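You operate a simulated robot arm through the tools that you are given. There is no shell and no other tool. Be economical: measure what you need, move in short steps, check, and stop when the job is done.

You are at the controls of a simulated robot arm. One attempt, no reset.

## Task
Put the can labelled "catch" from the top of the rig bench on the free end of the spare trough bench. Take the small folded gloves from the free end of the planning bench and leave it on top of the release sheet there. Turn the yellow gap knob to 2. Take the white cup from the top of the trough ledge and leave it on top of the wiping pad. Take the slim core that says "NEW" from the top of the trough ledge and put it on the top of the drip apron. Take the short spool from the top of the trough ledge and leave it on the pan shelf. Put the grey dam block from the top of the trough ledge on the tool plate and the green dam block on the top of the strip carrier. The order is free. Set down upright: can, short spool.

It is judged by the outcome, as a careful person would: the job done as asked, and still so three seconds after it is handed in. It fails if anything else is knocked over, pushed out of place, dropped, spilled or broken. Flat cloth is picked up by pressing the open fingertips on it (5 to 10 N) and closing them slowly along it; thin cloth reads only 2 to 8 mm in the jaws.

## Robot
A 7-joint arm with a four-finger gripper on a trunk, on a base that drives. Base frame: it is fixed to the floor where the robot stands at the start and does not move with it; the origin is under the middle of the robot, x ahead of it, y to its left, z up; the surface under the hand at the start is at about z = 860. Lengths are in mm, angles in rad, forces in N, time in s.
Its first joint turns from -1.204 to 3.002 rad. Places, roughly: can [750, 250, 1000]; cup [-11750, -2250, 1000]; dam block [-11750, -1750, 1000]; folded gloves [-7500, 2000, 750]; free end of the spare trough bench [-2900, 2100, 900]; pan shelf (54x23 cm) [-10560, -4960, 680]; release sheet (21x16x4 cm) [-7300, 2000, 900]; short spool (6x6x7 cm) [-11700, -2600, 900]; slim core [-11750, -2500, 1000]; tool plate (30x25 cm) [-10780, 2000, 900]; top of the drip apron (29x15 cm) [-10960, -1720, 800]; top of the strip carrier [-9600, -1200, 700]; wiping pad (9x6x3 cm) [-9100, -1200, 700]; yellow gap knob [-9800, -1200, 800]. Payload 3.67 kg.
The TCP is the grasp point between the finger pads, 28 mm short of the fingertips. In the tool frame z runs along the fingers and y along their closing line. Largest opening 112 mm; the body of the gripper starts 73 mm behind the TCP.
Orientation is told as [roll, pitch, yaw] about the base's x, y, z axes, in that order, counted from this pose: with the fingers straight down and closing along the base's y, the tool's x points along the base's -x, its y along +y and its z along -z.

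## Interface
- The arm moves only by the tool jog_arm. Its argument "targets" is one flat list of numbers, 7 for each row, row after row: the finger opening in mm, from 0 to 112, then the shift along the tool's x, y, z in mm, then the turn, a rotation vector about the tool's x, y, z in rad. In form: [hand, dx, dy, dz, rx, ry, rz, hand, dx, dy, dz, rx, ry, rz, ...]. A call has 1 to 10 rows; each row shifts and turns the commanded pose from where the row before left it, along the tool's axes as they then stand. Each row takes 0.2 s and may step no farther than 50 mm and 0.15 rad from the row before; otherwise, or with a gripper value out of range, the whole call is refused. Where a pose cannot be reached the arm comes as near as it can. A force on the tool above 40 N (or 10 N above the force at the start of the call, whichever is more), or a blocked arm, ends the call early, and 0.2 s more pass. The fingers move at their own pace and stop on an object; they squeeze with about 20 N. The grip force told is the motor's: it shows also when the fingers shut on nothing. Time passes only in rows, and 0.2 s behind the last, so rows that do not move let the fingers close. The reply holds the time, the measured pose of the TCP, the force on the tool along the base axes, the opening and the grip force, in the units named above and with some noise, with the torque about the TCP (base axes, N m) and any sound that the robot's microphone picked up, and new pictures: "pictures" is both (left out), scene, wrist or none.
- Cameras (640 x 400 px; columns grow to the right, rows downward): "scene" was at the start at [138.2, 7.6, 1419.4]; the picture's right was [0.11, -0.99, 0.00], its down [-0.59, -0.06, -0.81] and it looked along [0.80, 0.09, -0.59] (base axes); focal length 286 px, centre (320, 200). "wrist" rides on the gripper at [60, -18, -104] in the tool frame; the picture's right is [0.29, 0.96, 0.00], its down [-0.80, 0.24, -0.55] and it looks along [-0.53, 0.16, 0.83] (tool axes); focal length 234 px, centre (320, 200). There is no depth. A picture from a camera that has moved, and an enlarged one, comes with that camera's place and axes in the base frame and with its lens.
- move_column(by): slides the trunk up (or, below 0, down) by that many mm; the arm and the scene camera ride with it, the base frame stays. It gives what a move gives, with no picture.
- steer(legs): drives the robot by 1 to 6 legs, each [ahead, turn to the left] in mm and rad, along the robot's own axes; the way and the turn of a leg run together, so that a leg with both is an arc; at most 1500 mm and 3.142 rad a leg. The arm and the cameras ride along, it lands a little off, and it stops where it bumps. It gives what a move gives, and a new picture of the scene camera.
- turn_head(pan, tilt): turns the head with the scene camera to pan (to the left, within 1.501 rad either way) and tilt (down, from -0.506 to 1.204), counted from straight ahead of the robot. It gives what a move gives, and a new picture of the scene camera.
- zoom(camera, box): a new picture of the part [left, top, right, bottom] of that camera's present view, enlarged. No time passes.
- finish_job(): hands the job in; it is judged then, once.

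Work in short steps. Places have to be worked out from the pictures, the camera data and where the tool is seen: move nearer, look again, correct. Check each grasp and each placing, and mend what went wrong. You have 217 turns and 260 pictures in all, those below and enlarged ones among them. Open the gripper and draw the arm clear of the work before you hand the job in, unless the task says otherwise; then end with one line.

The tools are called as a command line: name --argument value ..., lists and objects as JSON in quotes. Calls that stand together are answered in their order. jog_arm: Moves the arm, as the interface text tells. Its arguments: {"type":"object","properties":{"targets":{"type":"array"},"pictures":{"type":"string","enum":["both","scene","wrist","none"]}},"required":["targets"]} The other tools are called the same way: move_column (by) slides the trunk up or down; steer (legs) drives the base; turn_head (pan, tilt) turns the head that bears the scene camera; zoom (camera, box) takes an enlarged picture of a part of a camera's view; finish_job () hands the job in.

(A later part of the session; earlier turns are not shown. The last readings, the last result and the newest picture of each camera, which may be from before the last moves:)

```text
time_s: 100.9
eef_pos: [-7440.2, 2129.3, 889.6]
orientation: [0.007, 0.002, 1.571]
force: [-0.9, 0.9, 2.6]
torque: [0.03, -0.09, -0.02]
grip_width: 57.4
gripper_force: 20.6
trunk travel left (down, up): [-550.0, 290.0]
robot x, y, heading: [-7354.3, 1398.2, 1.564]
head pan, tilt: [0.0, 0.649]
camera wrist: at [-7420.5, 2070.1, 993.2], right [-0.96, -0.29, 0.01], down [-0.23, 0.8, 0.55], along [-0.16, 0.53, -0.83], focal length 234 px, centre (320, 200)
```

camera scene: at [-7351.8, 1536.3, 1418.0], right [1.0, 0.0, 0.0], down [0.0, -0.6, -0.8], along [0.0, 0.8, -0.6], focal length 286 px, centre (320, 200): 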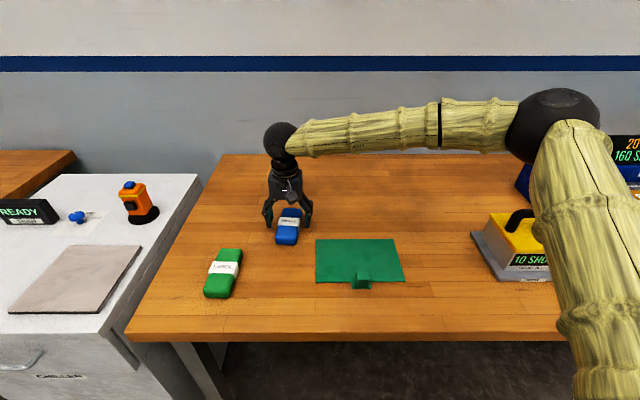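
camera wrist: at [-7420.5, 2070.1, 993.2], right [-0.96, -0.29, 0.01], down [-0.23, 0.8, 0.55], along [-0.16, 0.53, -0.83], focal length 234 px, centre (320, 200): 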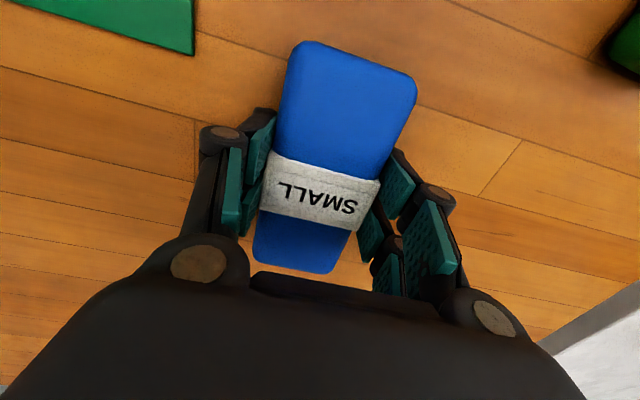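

Gripped at 57 mm. I lift it and carry it over the centre of the release sheet at about (-7262, 2036), keeping clear of its front tab.

jog_arm --targets '[5, 0, 0, -40, 0, 0, 0, 5, 0, 0, -40, 0, 0, 0, 5, 20, -40, 0, 0, 0, 0, 5, 20, -40, 0, 0, 0, 0, 5, 25, -40, 0, 0, 0, 0, 5, 28, -40, 0, 0, 0, 0, 5, 0, -18, 0, 0, 0, 0]'

```text
time_s: 102.5
eef_pos: [-7259.8, 2037.2, 968.4]
orientation: [0.007, 0.001, 1.57]
force: [-0.7, 1.1, -0.5]
torque: [-0.02, 0.0, 0.01]
grip_width: 57.7
gripper_force: 19.8
trunk travel left (down, up): [-550.0, 290.0]
robot x, y, heading: [-7353.8, 1401.8, 1.572]
head pan, tilt: [0.0, 0.649]
camera scene: at [-7351.3, 1536.3, 1418.0], right [1.0, 0.0, 0.0], down [0.0, -0.6, -0.8], along [0.0, 0.8, -0.6], focal length 286 px, centre (320, 200)
camera wrist: at [-7240.8, 1976.8, 1071.9], right [-0.96, -0.29, 0.01], down [-0.23, 0.8, 0.55], along [-0.16, 0.53, -0.83], focal length 234 px, centre (320, 200)
```

scene: 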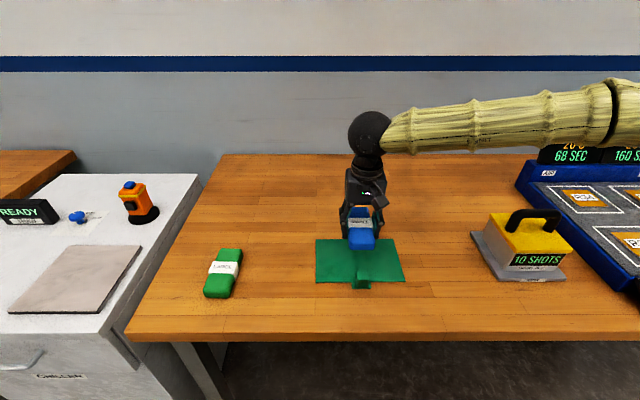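
wrist: 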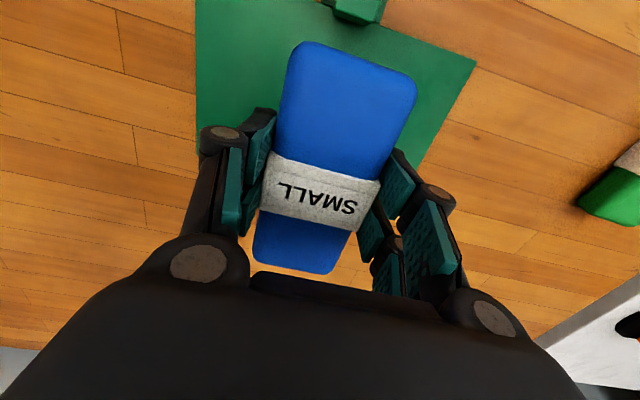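

The pack is over the middle of the sheet. I lower it to the sheet.

jog_arm --targets '[5, 5, 0, 40, 0, 0, 0, 5, 0, 0, 25, 0, 0, 0, 5, 0, 0, 6, 0, 0, 0, 5, 0, 0, 4, 0, 0, 0]' --pictures "wrist"

```text
time_s: 103.5
eef_pos: [-7261.3, 2032.4, 891.3]
orientation: [0.009, 0.001, 1.571]
force: [0.2, 0.3, -1.2]
torque: [0.0, 0.02, 0.01]
grip_width: 57.4
gripper_force: 20.0
trunk travel left (down, up): [-550.0, 290.0]
robot x, y, heading: [-7354.8, 1402.1, 1.568]
head pan, tilt: [0.0, 0.649]
camera wrist: at [-7242.8, 1971.5, 996.4], right [-0.96, -0.29, 0.01], down [-0.23, 0.8, 0.55], along [-0.16, 0.53, -0.83], focal length 234 px, centre (320, 200)
```

wrist: 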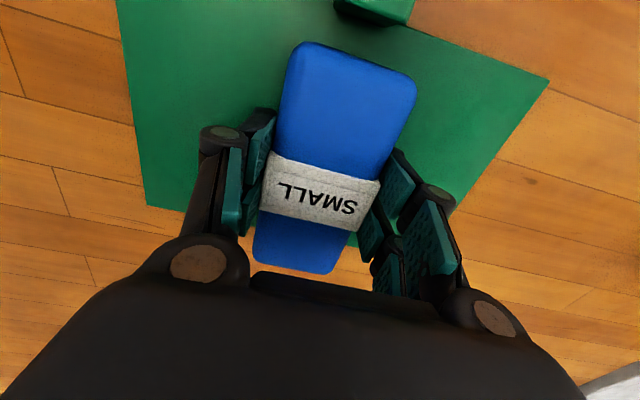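

The pack overhangs the sheet's back edge slightly. I shift it 11 mm toward the robot and lower to contact.

jog_arm --targets '[5, 0, 0, -6, 0, 0, 0, 5, 11, 0, 0, 0, 0, 0, 5, 0, 0, 5, 0, 0, 0, 5, 0, 0, 3, 0, 0, 0, 5, 0, 0, 2, 0, 0, 0]' --pictures "wrist"

```text
time_s: 104.7
eef_pos: [-7261.0, 2021.3, 891.2]
orientation: [0.009, 0.0, 1.57]
force: [0.3, 2.0, 17.6]
torque: [0.03, -0.04, 0.02]
grip_width: 57.8
gripper_force: 20.3
trunk travel left (down, up): [-550.0, 290.0]
robot x, y, heading: [-7354.6, 1401.7, 1.568]
head pan, tilt: [0.0, 0.649]
camera wrist: at [-7242.5, 1960.3, 995.1], right [-0.96, -0.29, 0.01], down [-0.23, 0.8, 0.56], along [-0.17, 0.53, -0.83], focal length 234 px, centre (320, 200)
```

wrist: 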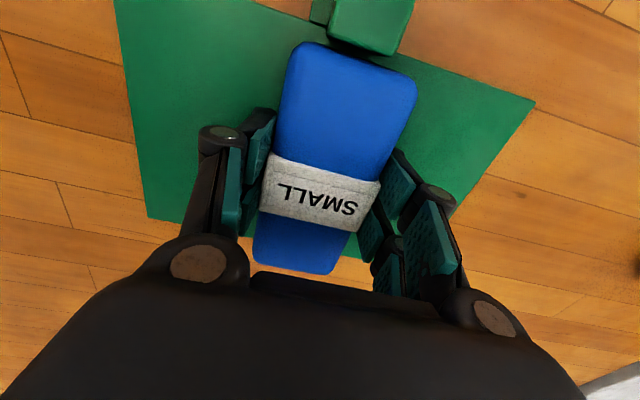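

In contact. I release and lift away.

jog_arm --targets '[60, 0, 0, -1, 0, 0, 0, 80, 0, 0, 0, 0, 0, 0, 90, 0, 0, -20, 0, 0, 0, 90, 0, 0, -45, 0, 0, 0, 90, 0, 0, -45, 0, 0, 0, 90, 0, 0, -45, 0, 0, 0]'

```text
time_s: 106.1
eef_pos: [-7260.6, 2018.7, 1045.8]
orientation: [0.007, 0.001, 1.567]
force: [0.1, 0.1, -0.8]
torque: [0.05, 0.0, -0.01]
grip_width: 90.1
gripper_force: 0.1
trunk travel left (down, up): [-550.0, 290.0]
robot x, y, heading: [-7353.1, 1397.1, 1.568]
head pan, tilt: [0.0, 0.649]
camera scene: at [-7351.9, 1535.1, 1418.1], right [1.0, 0.0, 0.0], down [0.0, -0.6, -0.8], along [0.0, 0.8, -0.6], focal length 286 px, centre (320, 200)
camera wrist: at [-7241.8, 1959.6, 1150.4], right [-0.96, -0.29, 0.01], down [-0.23, 0.8, 0.55], along [-0.16, 0.53, -0.83], focal length 234 px, centre (320, 200)
```

scene: 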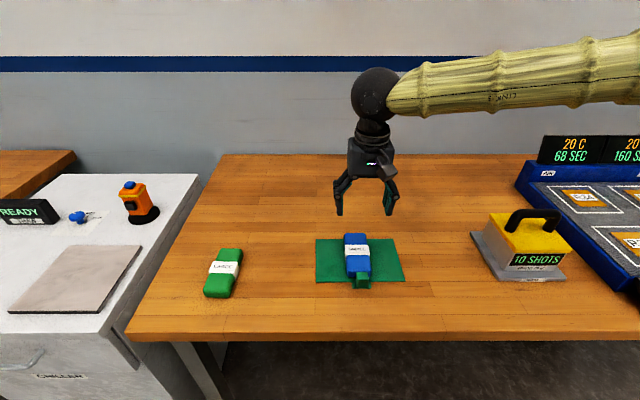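
wrist: 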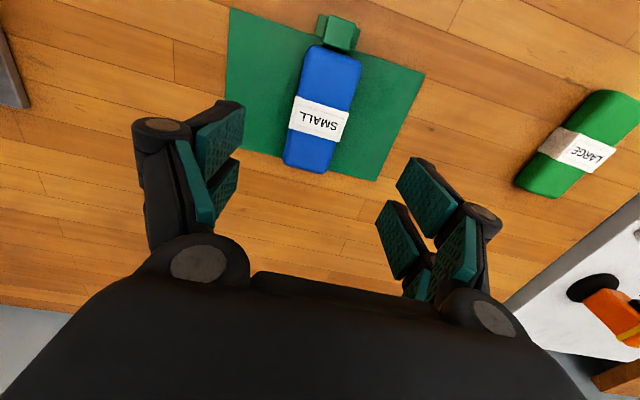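

The gloves rest on the sheet. I raise and retract the arm, then drive west to look at the casting line's south benches.

jog_arm --targets '[60, 0, 0, -45, 0, 0, 0, 60, 20, 0, -45, 0, 0, 0, 60, 40, 10, -30, 0, 0, 0, 60, 40, 20, -20, 0, 0, 0, 60, 40, 25, 0, 0, 0, 0, 60, 0, 45, 0, 0, 0, 0, 60, 0, 45, 0, 0, 0, 0]' --pictures "none"

steer --legs '[[-400, 0], [0, 1.57], [1100, 0], [1100, 0], [0, 1.57]]'

turn_head --pan 0.0 --tilt 0.3

```text
refused: row 3 steps farther than a row can; nothing moved
```

```text
time_s: 126.7
eef_pos: [-9651.4, 389.8, 1046.9]
orientation: [0.005, 0.001, -1.569]
force: [0.3, 0.7, -0.6]
torque: [0.01, 0.02, 0.03]
grip_width: 89.8
gripper_force: 0.2
trunk travel left (down, up): [-550.0, 290.0]
robot x, y, heading: [-9559.0, 1013.8, -1.567]
head pan, tilt: [0.0, 0.649]
camera scene: at [-9559.0, 870.9, 1418.1], right [-1.0, 0.0, 0.0], down [0.0, 0.6, -0.8], along [0.0, -0.8, -0.6], focal length 286 px, centre (320, 200)
```

scene: 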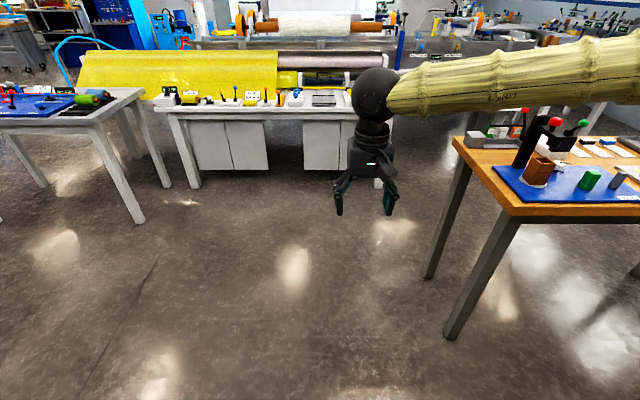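

```text
time_s: 127.6
eef_pos: [-9650.8, 389.8, 1046.7]
orientation: [0.006, 0.002, -1.571]
force: [-0.2, 0.5, 0.8]
torque: [-0.01, 0.0, -0.01]
grip_width: 89.8
gripper_force: 0.0
trunk travel left (down, up): [-550.0, 290.0]
robot x, y, heading: [-9560.8, 1012.6, -1.566]
head pan, tilt: [0.0, 0.3]
camera scene: at [-9559.3, 864.5, 1449.8], right [-1.0, 0.0, 0.0], down [0.0, 0.3, -0.95], along [0.0, -0.95, -0.3], focal length 286 px, centre (320, 200)
```

scene: 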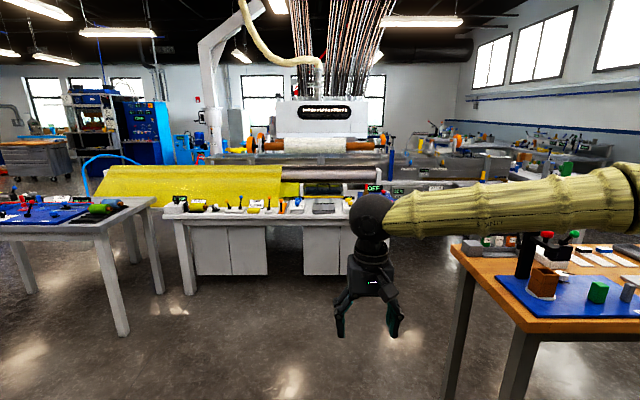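

The white bench with the knob and pads is ahead; its front edge is at about y -880. I raise and retract the arm, then drive nearer.

jog_arm --targets '[60, 0, 0, -48, 0, 0, 0, 60, 0, 0, -48, 0, 0, 0, 60, 0, 0, -48, 0, 0, 0, 60, 40, 25, 0, 0, 0, 0, 60, 40, 25, 0, 0, 0, 0, 60, 30, 25, 0, 0, 0, 0, 60, 20, 25, 0, 0, 0, 0]' --pictures "none"

steer --legs '[[1300, 0]]'

turn_head --pan 0.3 --tilt 0.5

```text
time_s: 129.2
eef_pos: [-9550.8, 520.0, 1192.7]
orientation: [0.006, 0.0, -1.569]
force: [0.0, 0.1, 0.6]
torque: [-0.01, 0.01, 0.02]
grip_width: 60.0
gripper_force: 0.1
trunk travel left (down, up): [-550.0, 290.0]
robot x, y, heading: [-9559.6, 1011.1, -1.568]
head pan, tilt: [0.0, 0.3]
```

```text
time_s: 135.7
eef_pos: [-9538.3, -778.1, 1192.1]
orientation: [0.006, 0.002, -1.561]
force: [0.3, 0.2, 0.5]
torque: [0.0, 0.0, 0.0]
grip_width: 60.0
gripper_force: 0.0
trunk travel left (down, up): [-550.0, 290.0]
robot x, y, heading: [-9553.9, -287.5, -1.56]
head pan, tilt: [0.0, 0.3]
camera scene: at [-9548.6, -435.4, 1449.8], right [-1.0, -0.01, 0.0], down [0.0, 0.3, -0.96], along [0.01, -0.96, -0.3], focal length 286 px, centre (320, 200)
```

scene: 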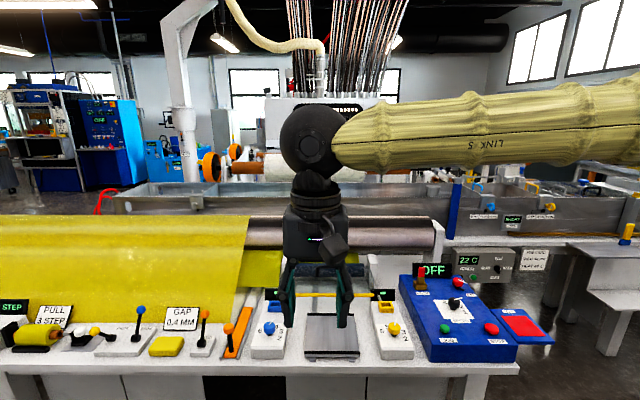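

```text
time_s: 136.5
eef_pos: [-9539.9, -778.9, 1192.4]
orientation: [0.007, 0.001, -1.564]
force: [0.7, -0.8, -0.2]
torque: [0.01, 0.03, -0.01]
grip_width: 60.1
gripper_force: 0.1
trunk travel left (down, up): [-550.0, 290.0]
robot x, y, heading: [-9548.1, -290.1, -1.56]
head pan, tilt: [0.3, 0.499]
camera scene: at [-9521.8, -428.4, 1431.5], right [-0.95, -0.31, 0.0], down [-0.15, 0.46, -0.88], along [0.27, -0.84, -0.48], focal length 286 px, centre (320, 200)
```

scene: 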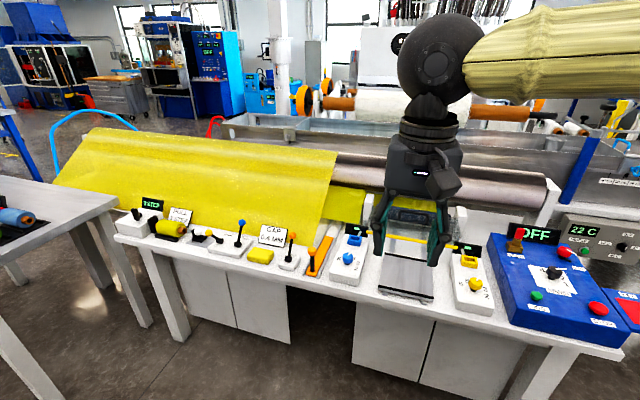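

I zoom on the yellow gap knob and on the strip carrier.

zoom --camera "scene" --box '[330, 220, 510, 330]'

zoom --camera "scene" --box '[120, 180, 340, 290]'

```text
3.56 times, centred on (420, 275) of scene
camera zoom: at [-9521.8, -428.4, 1431.5], right [-0.95, -0.31, 0.0], down [-0.15, 0.46, -0.88], along [0.27, -0.84, -0.48], focal length 1018 px, centre (-36, -67)
```

zoom: 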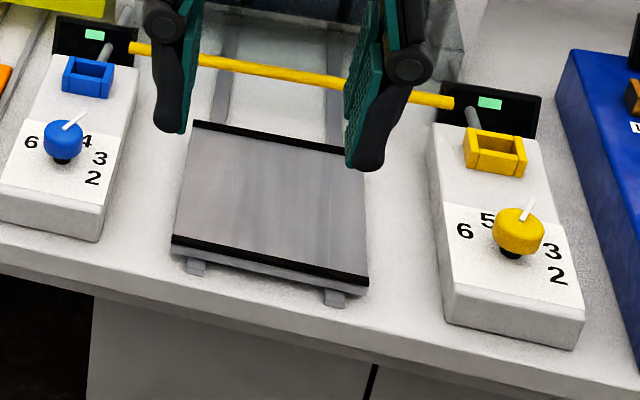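

```text
2.91 times, centred on (230, 235) of scene
camera zoom: at [-9521.8, -428.4, 1431.5], right [-0.95, -0.31, 0.0], down [-0.15, 0.46, -0.88], along [0.27, -0.84, -0.48], focal length 833 px, centre (582, 98)
```

zoom: 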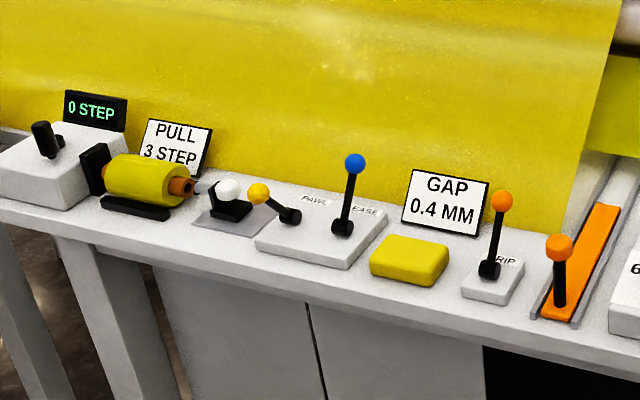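

The pointer is at about 4, with the scale clockwise from 6 to 2. I drive 300 closer and place the wrist camera over the knob at about (-9757, -1135).

steer --legs '[[300, 0]]'

turn_head --pan -0.2 --tilt 0.75

```text
time_s: 138.5
eef_pos: [-9535.7, -1079.8, 1191.5]
orientation: [0.007, 0.002, -1.563]
force: [-0.6, -0.6, 0.0]
torque: [0.06, -0.04, 0.01]
grip_width: 60.1
gripper_force: 0.1
trunk travel left (down, up): [-550.0, 290.0]
robot x, y, heading: [-9550.9, -590.0, -1.553]
head pan, tilt: [0.3, 0.499]
camera scene: at [-9518.4, -729.1, 1431.3], right [-0.95, -0.31, 0.0], down [-0.15, 0.46, -0.88], along [0.27, -0.84, -0.48], focal length 286 px, centre (320, 200)
```

scene: 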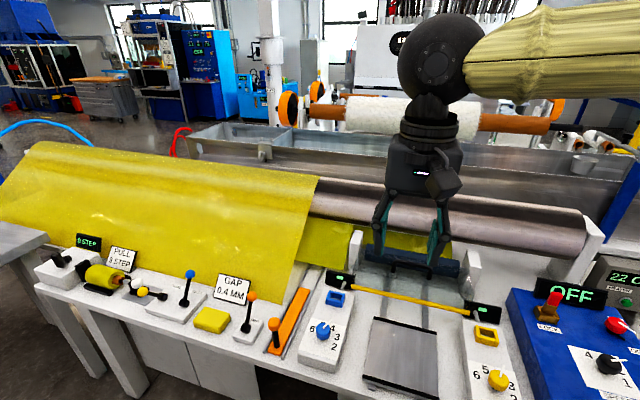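

```text
time_s: 139.5
eef_pos: [-9534.9, -1078.6, 1192.4]
orientation: [0.007, 0.001, -1.562]
force: [0.5, -0.7, -0.2]
torque: [-0.03, 0.02, 0.01]
grip_width: 60.0
gripper_force: 0.1
trunk travel left (down, up): [-550.0, 290.0]
robot x, y, heading: [-9546.7, -593.5, -1.554]
head pan, tilt: [-0.201, 0.75]
camera scene: at [-9561.8, -722.6, 1409.5], right [-0.98, 0.19, 0.0], down [0.13, 0.67, -0.73], along [-0.14, -0.72, -0.68], focal length 286 px, centre (320, 200)
```

scene: 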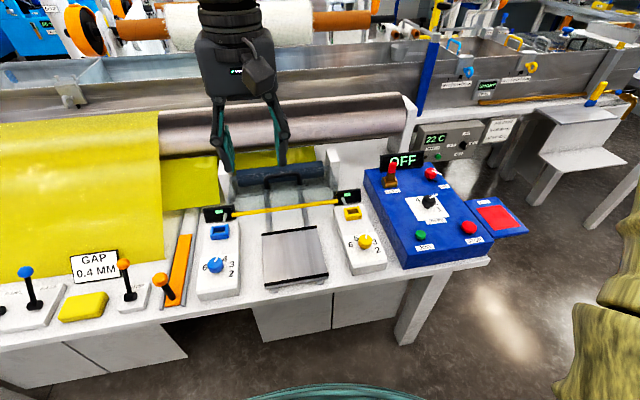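

Triangulating gives the knob at (-9783, -1212, 765). I bring the hand above it for a look from above.

jog_arm --targets '[60, -20, -42, 0, 0, 0, 0, 60, -20, -42, 0, 0, 0, 0, 60, -20, -42, 0, 0, 0, 0, 60, -20, -42, 0, 0, 0, 0, 60, -20, -40, 20, 0, 0, 0, 60, -20, -38, 20, 0, 0, 0, 60, 0, 0, 45, 0, 0, 0, 60, 0, 0, 45, 0, 0, 0]'

```text
time_s: 141.3
eef_pos: [-9782.3, -1200.7, 1059.3]
orientation: [0.007, 0.001, -1.562]
force: [0.1, 1.5, 0.4]
torque: [0.0, 0.0, 0.0]
grip_width: 59.9
gripper_force: 0.0
trunk travel left (down, up): [-550.0, 290.0]
robot x, y, heading: [-9546.5, -591.6, -1.564]
head pan, tilt: [-0.201, 0.75]
camera scene: at [-9563.2, -723.2, 1409.5], right [-0.98, 0.19, 0.0], down [0.13, 0.67, -0.73], along [-0.14, -0.72, -0.68], focal length 286 px, centre (320, 200)
camera wrist: at [-9801.8, -1141.2, 1164.0], right [0.96, 0.3, 0.01], down [0.24, -0.8, 0.55], along [0.17, -0.53, -0.83], focal length 234 px, centre (320, 200)
```

scene: 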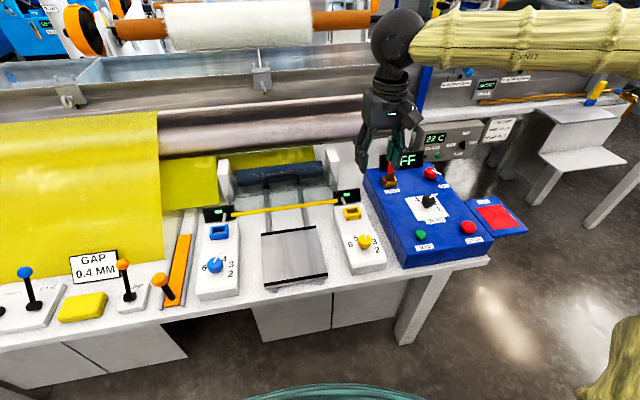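
wrist: 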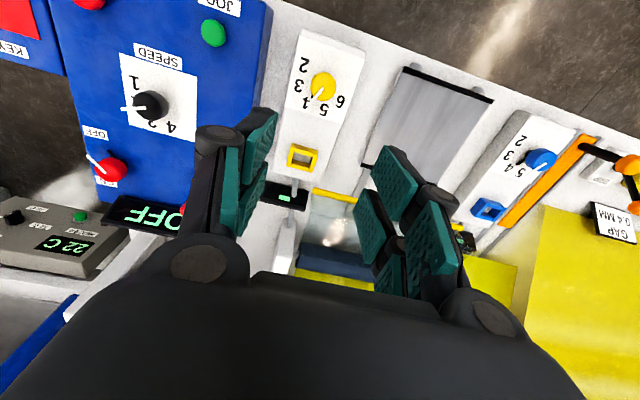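

zoom --camera "wrist" --box '[260, 20, 400, 130]'

```text
3.64 times, centred on (330, 75) of wrist
camera zoom: at [-9801.8, -1141.2, 1164.0], right [0.96, 0.3, 0.01], down [0.24, -0.8, 0.55], along [0.17, -0.53, -0.83], focal length 852 px, centre (284, 654)
```

zoom: 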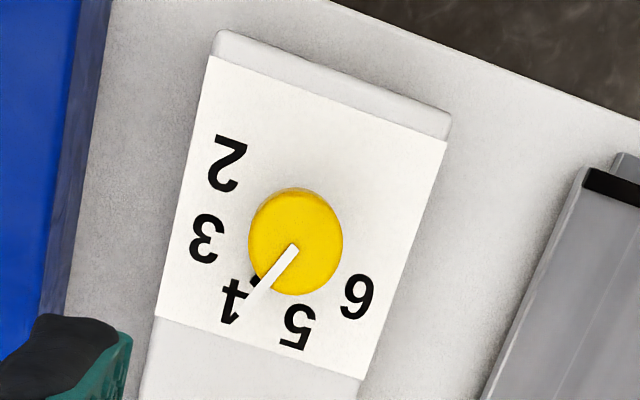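

The numbers are about 45° apart and the pointer is at 4, so I need a 90° clockwise turn. The knob is at about (-9778, -1190) with its top near z 790. I centre over it, pre-rotate the hand by -0.78 and descend partway.

jog_arm --targets '[60, 11, 4, 30, 0, 0, 0, 60, 0, 0, 40, 0, 0, 0, 60, 0, 0, 40, 0, 0, 0, 60, 0, 0, 30, 0, 0, 0, 60, 0, 0, 0, 0, 0, -0.13, 60, 0, 0, 0, 0, 0, -0.13, 60, 0, 0, 0, 0, 0, -0.13, 60, 0, 0, 0, 0, 0, -0.13, 60, 0, 0, 0, 0, 0, -0.13, 60, 0, 0, 0, 0, 0, -0.13]'

```text
time_s: 143.5
eef_pos: [-9776.8, -1188.9, 920.4]
orientation: [0.006, -0.004, -0.78]
force: [-0.6, 0.5, -0.2]
torque: [0.0, 0.0, 0.01]
grip_width: 59.9
gripper_force: 0.1
trunk travel left (down, up): [-550.0, 290.0]
robot x, y, heading: [-9547.6, -588.7, -1.562]
head pan, tilt: [-0.201, 0.75]
camera scene: at [-9562.2, -722.6, 1409.5], right [-0.98, 0.19, 0.0], down [0.13, 0.67, -0.73], along [-0.14, -0.72, -0.68], focal length 286 px, centre (320, 200)
camera wrist: at [-9831.4, -1159.7, 1023.6], right [0.47, 0.88, 0.01], down [0.73, -0.39, 0.56], along [0.5, -0.26, -0.83], focal length 234 px, centre (320, 200)
```

scene: 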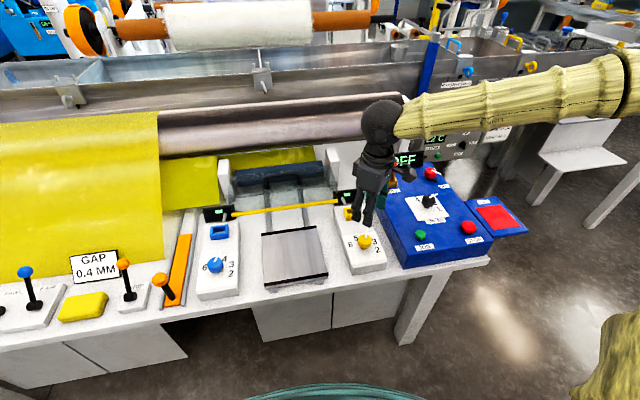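
wrist: 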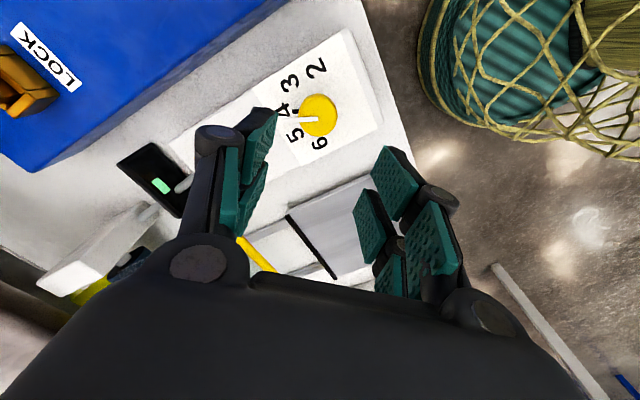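

Centred over the knob. I descend to just above it.

jog_arm --targets '[60, 0, 0, 40, 0, 0, 0, 60, 0, 0, 40, 0, 0, 0]'

zoom --camera "scene" --box '[310, 170, 430, 280]'

```text
time_s: 144.1
eef_pos: [-9775.1, -1188.6, 840.6]
orientation: [0.007, -0.003, -0.782]
force: [-1.1, 0.0, -0.9]
torque: [-0.03, 0.02, -0.01]
grip_width: 60.1
gripper_force: 0.1
trunk travel left (down, up): [-550.0, 290.0]
robot x, y, heading: [-9544.9, -590.5, -1.561]
head pan, tilt: [-0.201, 0.75]
camera scene: at [-9562.1, -723.0, 1409.5], right [-0.98, 0.19, 0.0], down [0.13, 0.67, -0.73], along [-0.14, -0.72, -0.68], focal length 286 px, centre (320, 200)
camera wrist: at [-9830.7, -1159.7, 943.7], right [0.47, 0.88, 0.01], down [0.73, -0.39, 0.56], along [0.5, -0.26, -0.83], focal length 234 px, centre (320, 200)
```

scene: 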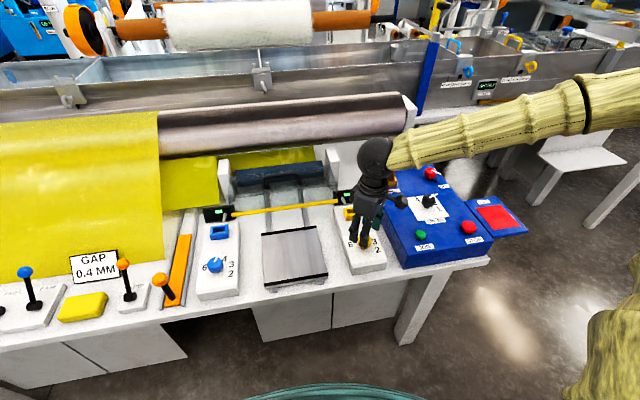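
wrist: 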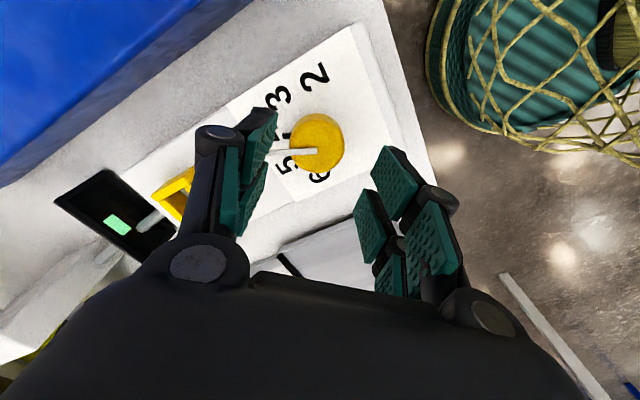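

```text
3.64 times, centred on (370, 225) of scene
camera zoom: at [-9562.1, -723.0, 1409.5], right [-0.98, 0.19, 0.0], down [0.13, 0.67, -0.73], along [-0.14, -0.72, -0.68], focal length 1041 px, centre (138, 109)
```

zoom: 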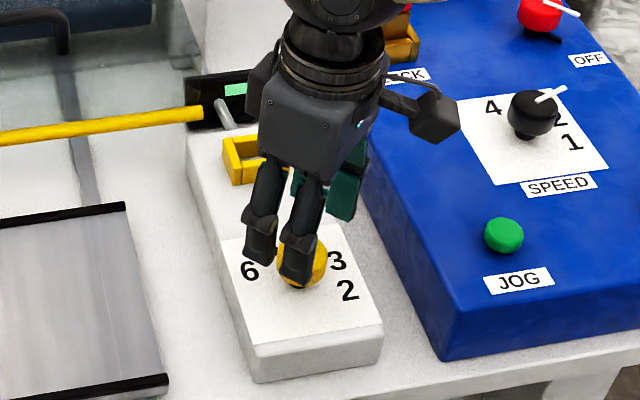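

The knob top works out at about z 770, and the knob is about 40 mm across and centred. I lower so that the fingertips straddle it.

jog_arm --targets '[60, 0, 0, 35, 0, 0, 0, 60, 0, 0, 15, 0, 0, 0, 60, 0, 0, 4, 0, 0, 0, 60, 0, 0, 4, 0, 0, 0]'

zoom --camera "scene" --box '[310, 170, 430, 280]'

```text
time_s: 145.1
eef_pos: [-9773.8, -1189.2, 784.4]
orientation: [0.003, -0.008, -0.781]
force: [-3.4, -0.9, 24.5]
torque: [-0.21, 0.7, -0.05]
grip_width: 62.2
gripper_force: 1.9
trunk travel left (down, up): [-550.0, 290.0]
robot x, y, heading: [-9546.3, -585.3, -1.562]
head pan, tilt: [-0.201, 0.75]
camera scene: at [-9561.4, -720.7, 1410.3], right [-0.98, 0.19, 0.0], down [0.13, 0.67, -0.73], along [-0.14, -0.72, -0.68], focal length 286 px, centre (320, 200)
camera wrist: at [-9829.5, -1159.0, 888.2], right [0.47, 0.88, 0.0], down [0.73, -0.39, 0.56], along [0.5, -0.26, -0.83], focal length 234 px, centre (320, 200)
```

scene: 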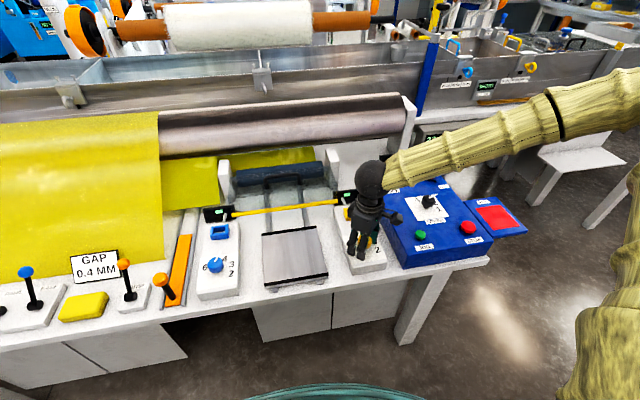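
wrist: 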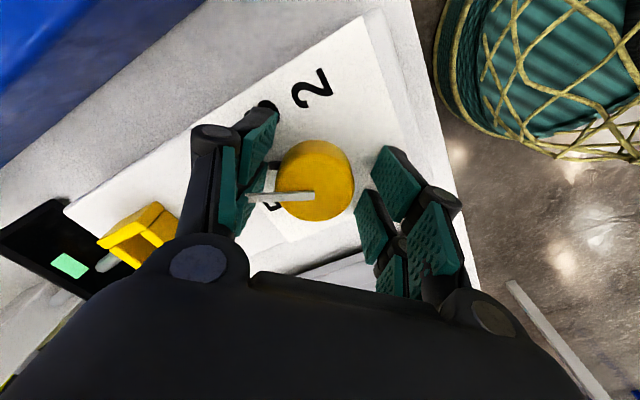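

```text
3.64 times, centred on (370, 225) of scene
camera zoom: at [-9561.4, -720.7, 1410.3], right [-0.98, 0.19, 0.0], down [0.13, 0.67, -0.73], along [-0.14, -0.72, -0.68], focal length 1041 px, centre (138, 109)
```

zoom: 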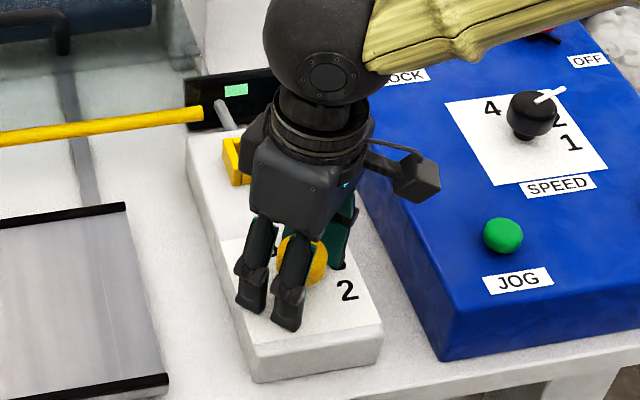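

The fingertips touched the plate (z≈756), and the pointer lies along the closing line, which makes a bad grip. I raise, correct by 7 mm, and rotate a further -0.78 so the pointer stays clear of the pads.

jog_arm --targets '[60, 0, 0, -30, 0, 0, 0, 60, 7, -2, -20, 0, 0, 0, 60, 0, 0, 0, 0, 0, -0.13, 60, 0, 0, 0, 0, 0, -0.13, 60, 0, 0, 0, 0, 0, -0.13, 60, 0, 0, 0, 0, 0, -0.13, 60, 0, 0, 0, 0, 0, -0.13, 60, 0, 0, 0, 0, 0, -0.13, 60, 0, 0, 0, 0, 0, 0]' --pictures "wrist"

```text
time_s: 147.1
eef_pos: [-9768.8, -1173.8, 827.0]
orientation: [0.019, -0.008, -0.532]
force: [0.9, -0.7, 1.0]
torque: [0.03, -0.04, -0.01]
grip_width: 60.2
gripper_force: 0.0
out of reach, approached as far as the arm can: row 4, 5, 6, 7, 8
trunk travel left (down, up): [-550.0, 290.0]
robot x, y, heading: [-9550.2, -592.6, -1.559]
head pan, tilt: [-0.201, 0.75]
camera wrist: at [-9831.0, -1160.3, 929.5], right [0.24, 0.97, 0.02], down [0.8, -0.21, 0.56], along [0.55, -0.12, -0.82], focal length 234 px, centre (320, 200)
```

wrist: 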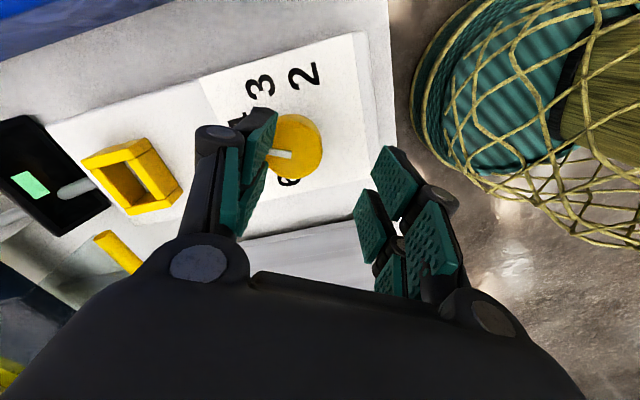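

That side hits the wrist limit, so I rotate the other way, to yaw about -1.5.

jog_arm --targets '[60, 0, 0, 0, 0, 0, 0.15, 60, 0, 0, 0, 0, 0, 0.15, 60, 0, 0, 0, 0, 0, 0.15, 60, 0, 0, 0, 0, 0, 0.15, 60, 0, 0, 0, 0, 0, 0.15, 60, 0, 0, 0, 0, 0, 0.15, 60, 0, 0, 0, 0, 0, 0.15, 60, 0, 0, 0, 0, 0, 0.15, 60, 0, 0, 0, 0, 0, 0.15, 60, 0, 0, 0, 0, 0, 0.15]' --pictures "wrist"

```text
time_s: 149.3
eef_pos: [-9767.8, -1173.3, 826.7]
orientation: [0.009, 0.019, -2.035]
force: [-0.1, -0.1, -0.1]
torque: [-0.01, 0.02, -0.02]
grip_width: 60.1
gripper_force: 0.1
trunk travel left (down, up): [-550.0, 290.0]
robot x, y, heading: [-9546.6, -589.8, -1.559]
head pan, tilt: [-0.201, 0.75]
camera wrist: at [-9758.6, -1113.5, 931.7], right [0.99, -0.17, 0.01], down [-0.15, -0.83, 0.54], along [-0.08, -0.54, -0.84], focal length 234 px, centre (320, 200)
```

wrist: 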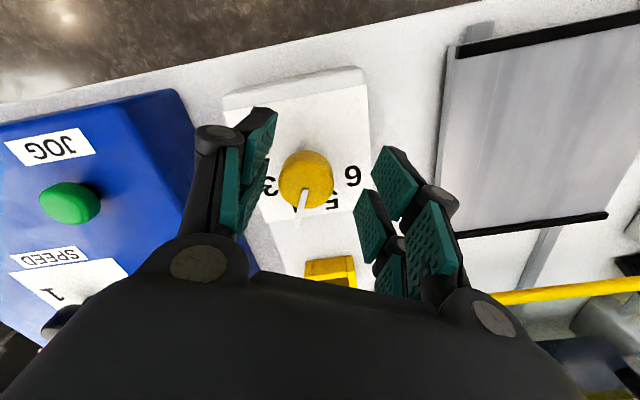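

The pointer is now perpendicular to the jaws. I recentre on (-9780, -1188) and lower to straddle the knob, staying just off the plate.

jog_arm --targets '[60, -18.8, -4, 0, 0, 0, 0, 60, 0, 0, 25, 0, 0, 0, 60, 0, 0, 12, 0, 0, 0, 60, 0, 0, 0, 0, 0, 0]' --pictures "wrist"

```text
time_s: 150.3
eef_pos: [-9779.4, -1189.4, 788.8]
orientation: [0.007, 0.018, -2.031]
force: [0.1, 0.2, 0.5]
torque: [0.04, 0.01, 0.01]
grip_width: 60.0
gripper_force: 0.0
trunk travel left (down, up): [-550.0, 290.0]
robot x, y, heading: [-9550.0, -589.2, -1.562]
head pan, tilt: [-0.201, 0.75]
camera wrist: at [-9770.9, -1128.2, 893.8], right [0.99, -0.17, 0.01], down [-0.15, -0.83, 0.54], along [-0.08, -0.54, -0.84], focal length 234 px, centre (320, 200)
```

wrist: 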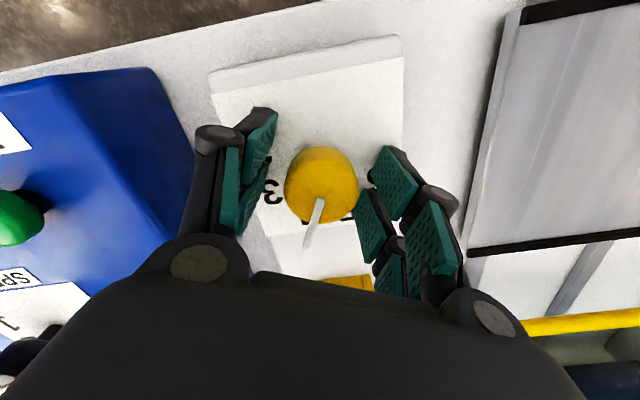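

Well centred. I close gently on the knob.

jog_arm --targets '[45, 0, 0, 0, 0, 0, 0, 35, 0, 0, 0, 0, 0, 0, 30, 0, 0, 0, 0, 0, 0, 30, 0, 0, 0, 0, 0, 0]' --pictures "wrist"

```text
time_s: 151.3
eef_pos: [-9778.0, -1188.6, 789.0]
orientation: [0.01, 0.02, -2.032]
force: [3.0, -1.1, -0.7]
torque: [-0.05, -0.14, 0.01]
grip_width: 34.9
gripper_force: 44.7
trunk travel left (down, up): [-550.0, 290.0]
robot x, y, heading: [-9548.6, -588.2, -1.561]
head pan, tilt: [-0.201, 0.75]
camera wrist: at [-9770.6, -1128.4, 893.9], right [0.99, -0.17, 0.01], down [-0.15, -0.83, 0.54], along [-0.08, -0.54, -0.84], focal length 234 px, centre (320, 200)
```

wrist: 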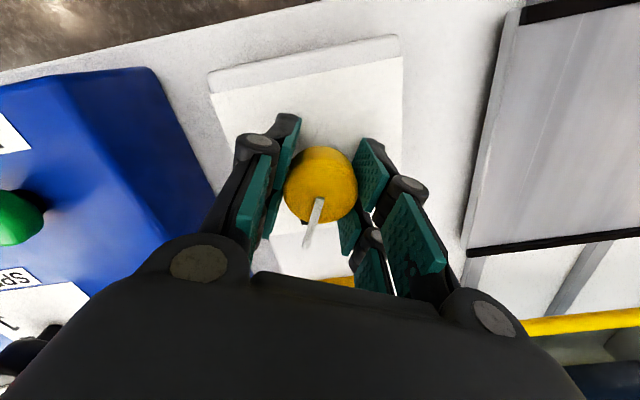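

Gripped at 35 mm. I turn clockwise (tool +z) halfway.

jog_arm --targets '[30, 0, 0, 0, 0, 0, 0.13, 30, 0, 0, 0, 0, 0, 0.13, 30, 0, 0, 0, 0, 0, 0.13, 30, 0, 0, 0, 0, 0, 0.13, 30, 0, 0, 0, 0, 0, 0.13, 30, 0, 0, 0, 0, 0, 0.13]' --pictures "wrist"

```text
time_s: 152.7
eef_pos: [-9779.0, -1188.5, 788.0]
orientation: [-0.008, 0.019, -2.815]
force: [1.0, -4.0, 0.9]
torque: [-0.17, -0.63, -0.02]
grip_width: 34.6
gripper_force: 45.2
trunk travel left (down, up): [-550.0, 290.0]
robot x, y, heading: [-9545.3, -589.9, -1.559]
head pan, tilt: [-0.201, 0.75]
camera wrist: at [-9730.2, -1153.7, 894.3], right [0.58, -0.81, 0.0], down [-0.69, -0.49, 0.54], along [-0.44, -0.31, -0.84], focal length 234 px, centre (320, 200)
```

wrist: 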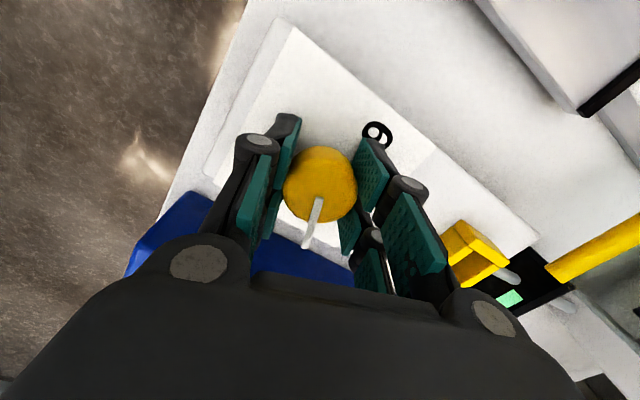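

The knob turns with the hand without slip. I complete the 90°.

jog_arm --targets '[30, 0, 0, 0, 0, 0, 0.13, 30, 0, 0, 0, 0, 0, 0.13, 30, 0, 0, 0, 0, 0, 0.13, 30, 0, 0, 0, 0, 0, 0.13, 30, 0, 0, 0, 0, 0, 0.13, 30, 0, 0, 0, 0, 0, 0.14]' --pictures "wrist"

```text
time_s: 154.1
eef_pos: [-9778.7, -1188.9, 789.1]
orientation: [-0.019, 0.009, 2.68]
force: [3.8, -4.7, -2.3]
torque: [-0.79, -0.27, 0.05]
grip_width: 34.4
gripper_force: 44.9
trunk travel left (down, up): [-550.0, 290.0]
robot x, y, heading: [-9547.9, -588.3, -1.563]
head pan, tilt: [-0.201, 0.75]
camera wrist: at [-9719.4, -1200.6, 893.9], right [-0.17, -0.99, -0.02], down [-0.83, 0.13, 0.54], along [-0.53, 0.1, -0.84], focal length 234 px, centre (320, 200)
```

wrist: 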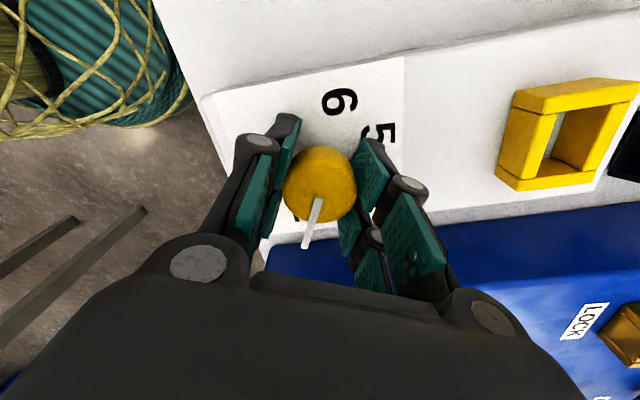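

Turned 90°. I release, rise, and check the pointer.

jog_arm --targets '[45, 0, 0, 0, 0, 0, 0, 60, 0, 0, 0, 0, 0, 0, 60, 0, 0, -40, 0, 0, 0, 60, 0, 0, -45, 0, 0, 0, 60, 0, 0, -45, 0, 0, 0]' --pictures "none"

zoom --camera "wrist" --box '[240, 40, 400, 160]'

zoom --camera "scene" --box '[310, 170, 430, 280]'

```text
time_s: 155.3
eef_pos: [-9781.3, -1189.2, 919.2]
orientation: [-0.019, 0.008, 2.679]
force: [-0.1, 0.9, 0.4]
torque: [-0.03, 0.04, -0.02]
grip_width: 60.1
gripper_force: 0.0
trunk travel left (down, up): [-550.0, 290.0]
robot x, y, heading: [-9548.8, -587.9, -1.559]
head pan, tilt: [-0.201, 0.75]
```

```text
3.33 times, centred on (320, 100) of wrist
camera zoom: at [-9721.2, -1201.1, 1024.7], right [-0.17, -0.99, -0.02], down [-0.83, 0.13, 0.54], along [-0.53, 0.1, -0.84], focal length 781 px, centre (320, 533)
```

zoom: 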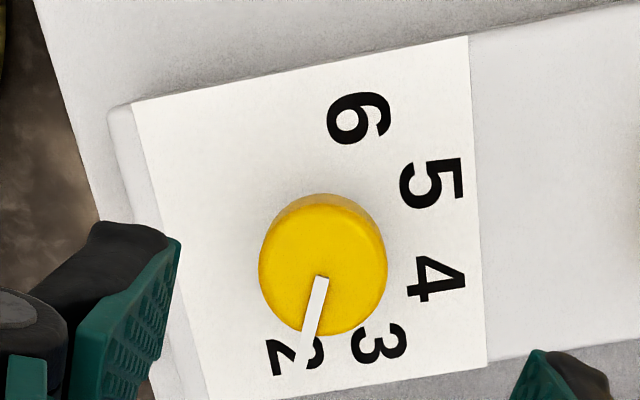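

```text
3.64 times, centred on (370, 225) of scene
camera zoom: at [-9561.6, -721.6, 1409.5], right [-0.98, 0.19, 0.0], down [0.13, 0.67, -0.73], along [-0.14, -0.72, -0.68], focal length 1041 px, centre (138, 109)
```

zoom: 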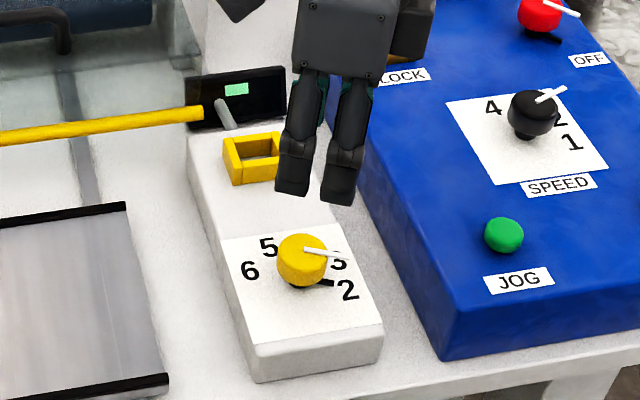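

The pointer reads 2 in the overhead view. Next I unwind the wrist and raise and retract the arm, then drive toward the trough ledge.

jog_arm --targets '[60, 0, 0, -45, 0, 0, -0.14, 60, 0, 0, -45, 0, 0, -0.14, 60, 0, 0, -45, 0, 0, -0.14, 60, 0, 0, -45, 0, 0, -0.14, 60, 0, 0, -45, 0, 0, -0.14, 60, 0, 0, -20, 0, 0, -0.14, 60, 0, 0, 0, 0, 0, -0.14, 60, 0, 0, 0, 0, 0, -0.14, 60, 0, 0, 0, 0, 0, -0.14, 60, 0, 0, 0, 0, 0, -0.14]' --pictures "none"

turn_head --pan -0.8 --tilt 0.35

```text
time_s: 157.5
eef_pos: [-9785.2, -1194.3, 1163.8]
orientation: [0.005, 0.02, -2.2]
force: [-0.7, -0.7, 0.1]
torque: [0.02, 0.01, 0.0]
grip_width: 60.1
gripper_force: 0.0
trunk travel left (down, up): [-550.0, 290.0]
robot x, y, heading: [-9549.3, -591.2, -1.56]
head pan, tilt: [-0.201, 0.75]
```

```text
time_s: 158.5
eef_pos: [-9786.0, -1192.8, 1164.0]
orientation: [0.005, 0.019, -2.204]
force: [-0.4, -0.7, -0.4]
torque: [-0.01, 0.01, -0.01]
grip_width: 60.3
gripper_force: 0.0
trunk travel left (down, up): [-550.0, 290.0]
robot x, y, heading: [-9545.1, -588.6, -1.561]
head pan, tilt: [-0.799, 0.351]
camera scene: at [-9612.4, -706.9, 1445.1], right [-0.71, 0.71, 0.0], down [0.24, 0.24, -0.94], along [-0.66, -0.66, -0.34], focal length 286 px, centre (320, 200)
```

scene: 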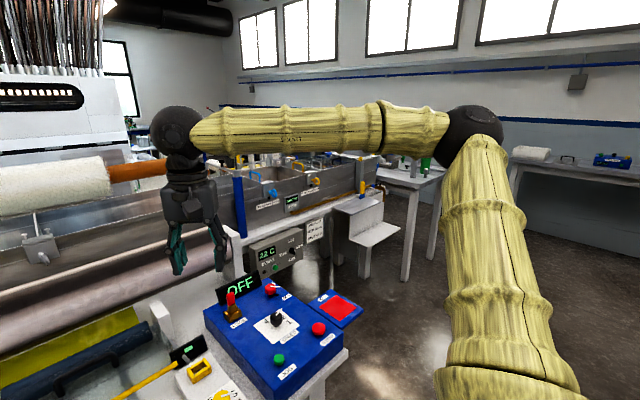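

jog_arm --targets '[60, 0, 0, -5, 0, 0, -0.128, 60, 0, 0, -5, 0, 0, -0.128, 60, 0, 0, -5, 0, 0, -0.128, 60, 0, 0, -5, 0, 0, -0.128, 60, 0, 0, -5, 0, 0, -0.128, 60, 25, 42, 0, 0, 0, 0, 60, 25, 42, 0, 0, 0, 0, 60, 25, 42, 0, 0, 0, 0, 60, 25, 42, 0, 0, 0, 0, 60, 25, 42, 0, 0, 0, 0]' --pictures "none"

steer --legs '[[-150, 0], [0, -1.57], [700, 0]]'

turn_head --pan 0.6 --tilt 0.3

```text
time_s: 160.7
eef_pos: [-9573.5, -1066.2, 1195.9]
orientation: [0.012, 0.012, -1.563]
force: [1.0, -0.4, -0.1]
torque: [-0.03, 0.03, 0.01]
grip_width: 59.8
gripper_force: 0.0
trunk travel left (down, up): [-550.0, 290.0]
robot x, y, heading: [-9552.7, -590.5, -1.562]
head pan, tilt: [-0.799, 0.351]
```

```text
time_s: 168.4
eef_pos: [-10494.7, -393.4, 1195.3]
orientation: [0.021, 0.015, 3.084]
force: [-0.6, 0.0, 0.2]
torque: [0.01, -0.02, 0.0]
grip_width: 60.2
gripper_force: 0.0
trunk travel left (down, up): [-550.0, 290.0]
robot x, y, heading: [-10022.9, -498.7, 2.898]
head pan, tilt: [-0.799, 0.351]
stopped in leg 3: the robot was blocked; the commanded pose is now the measured one
camera scene: at [-10114.9, -394.8, 1445.0], right [0.86, 0.5, 0.0], down [0.17, -0.3, -0.94], along [-0.47, 0.81, -0.35], focal length 286 px, centre (320, 200)
```

scene: 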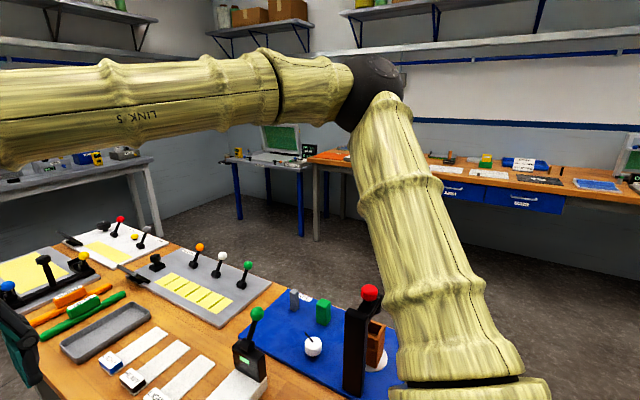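

```text
time_s: 170.0
eef_pos: [-10494.1, -397.4, 1195.9]
orientation: [0.019, 0.014, 3.083]
force: [0.5, -0.5, 0.3]
torque: [0.0, -0.04, 0.04]
grip_width: 59.9
gripper_force: 0.3
trunk travel left (down, up): [-550.0, 290.0]
robot x, y, heading: [-10020.2, -492.5, 2.896]
head pan, tilt: [0.6, 0.3]
camera scene: at [-10156.6, -518.6, 1449.9], right [-0.35, 0.94, 0.0], down [0.28, 0.1, -0.96], along [-0.9, -0.33, -0.3], focal length 286 px, centre (320, 200)
```

scene: 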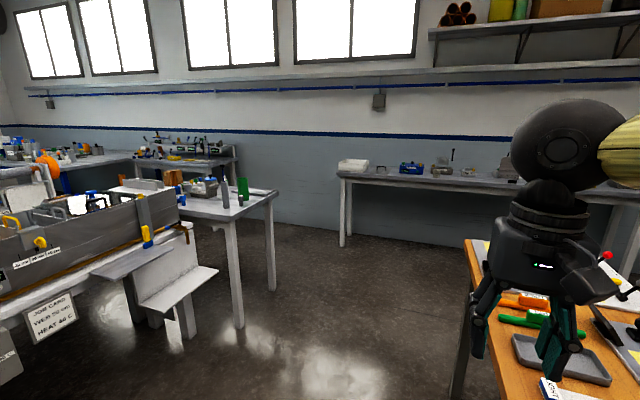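

I bumped the wooden bench; everything on it still stands. I back off and go around through the gap at y≈-750.

steer --legs '[[-280, 0], [0, 0.6], [700, 0]]'

```text
time_s: 177.0
eef_pos: [-10854.3, -993.6, 1195.6]
orientation: [0.02, 0.015, -2.598]
force: [0.0, 0.4, -0.5]
torque: [0.04, -0.01, 0.01]
grip_width: 60.0
gripper_force: 0.1
trunk travel left (down, up): [-550.0, 290.0]
robot x, y, heading: [-10408.3, -808.6, -2.788]
head pan, tilt: [0.6, 0.3]
camera scene: at [-10508.0, -903.0, 1449.8], right [-0.82, 0.58, 0.0], down [0.17, 0.24, -0.96], along [-0.55, -0.78, -0.3], focal length 286 px, centre (320, 200)
```

scene: 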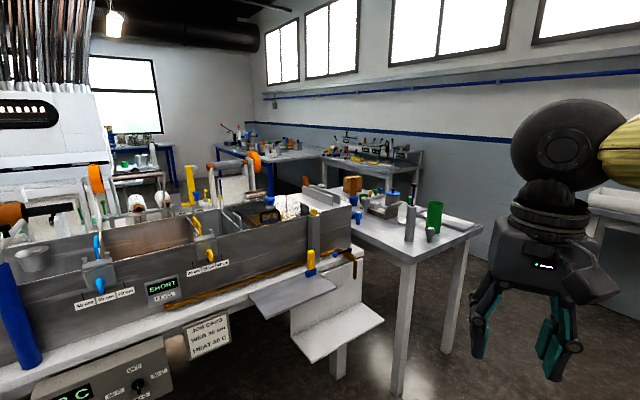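

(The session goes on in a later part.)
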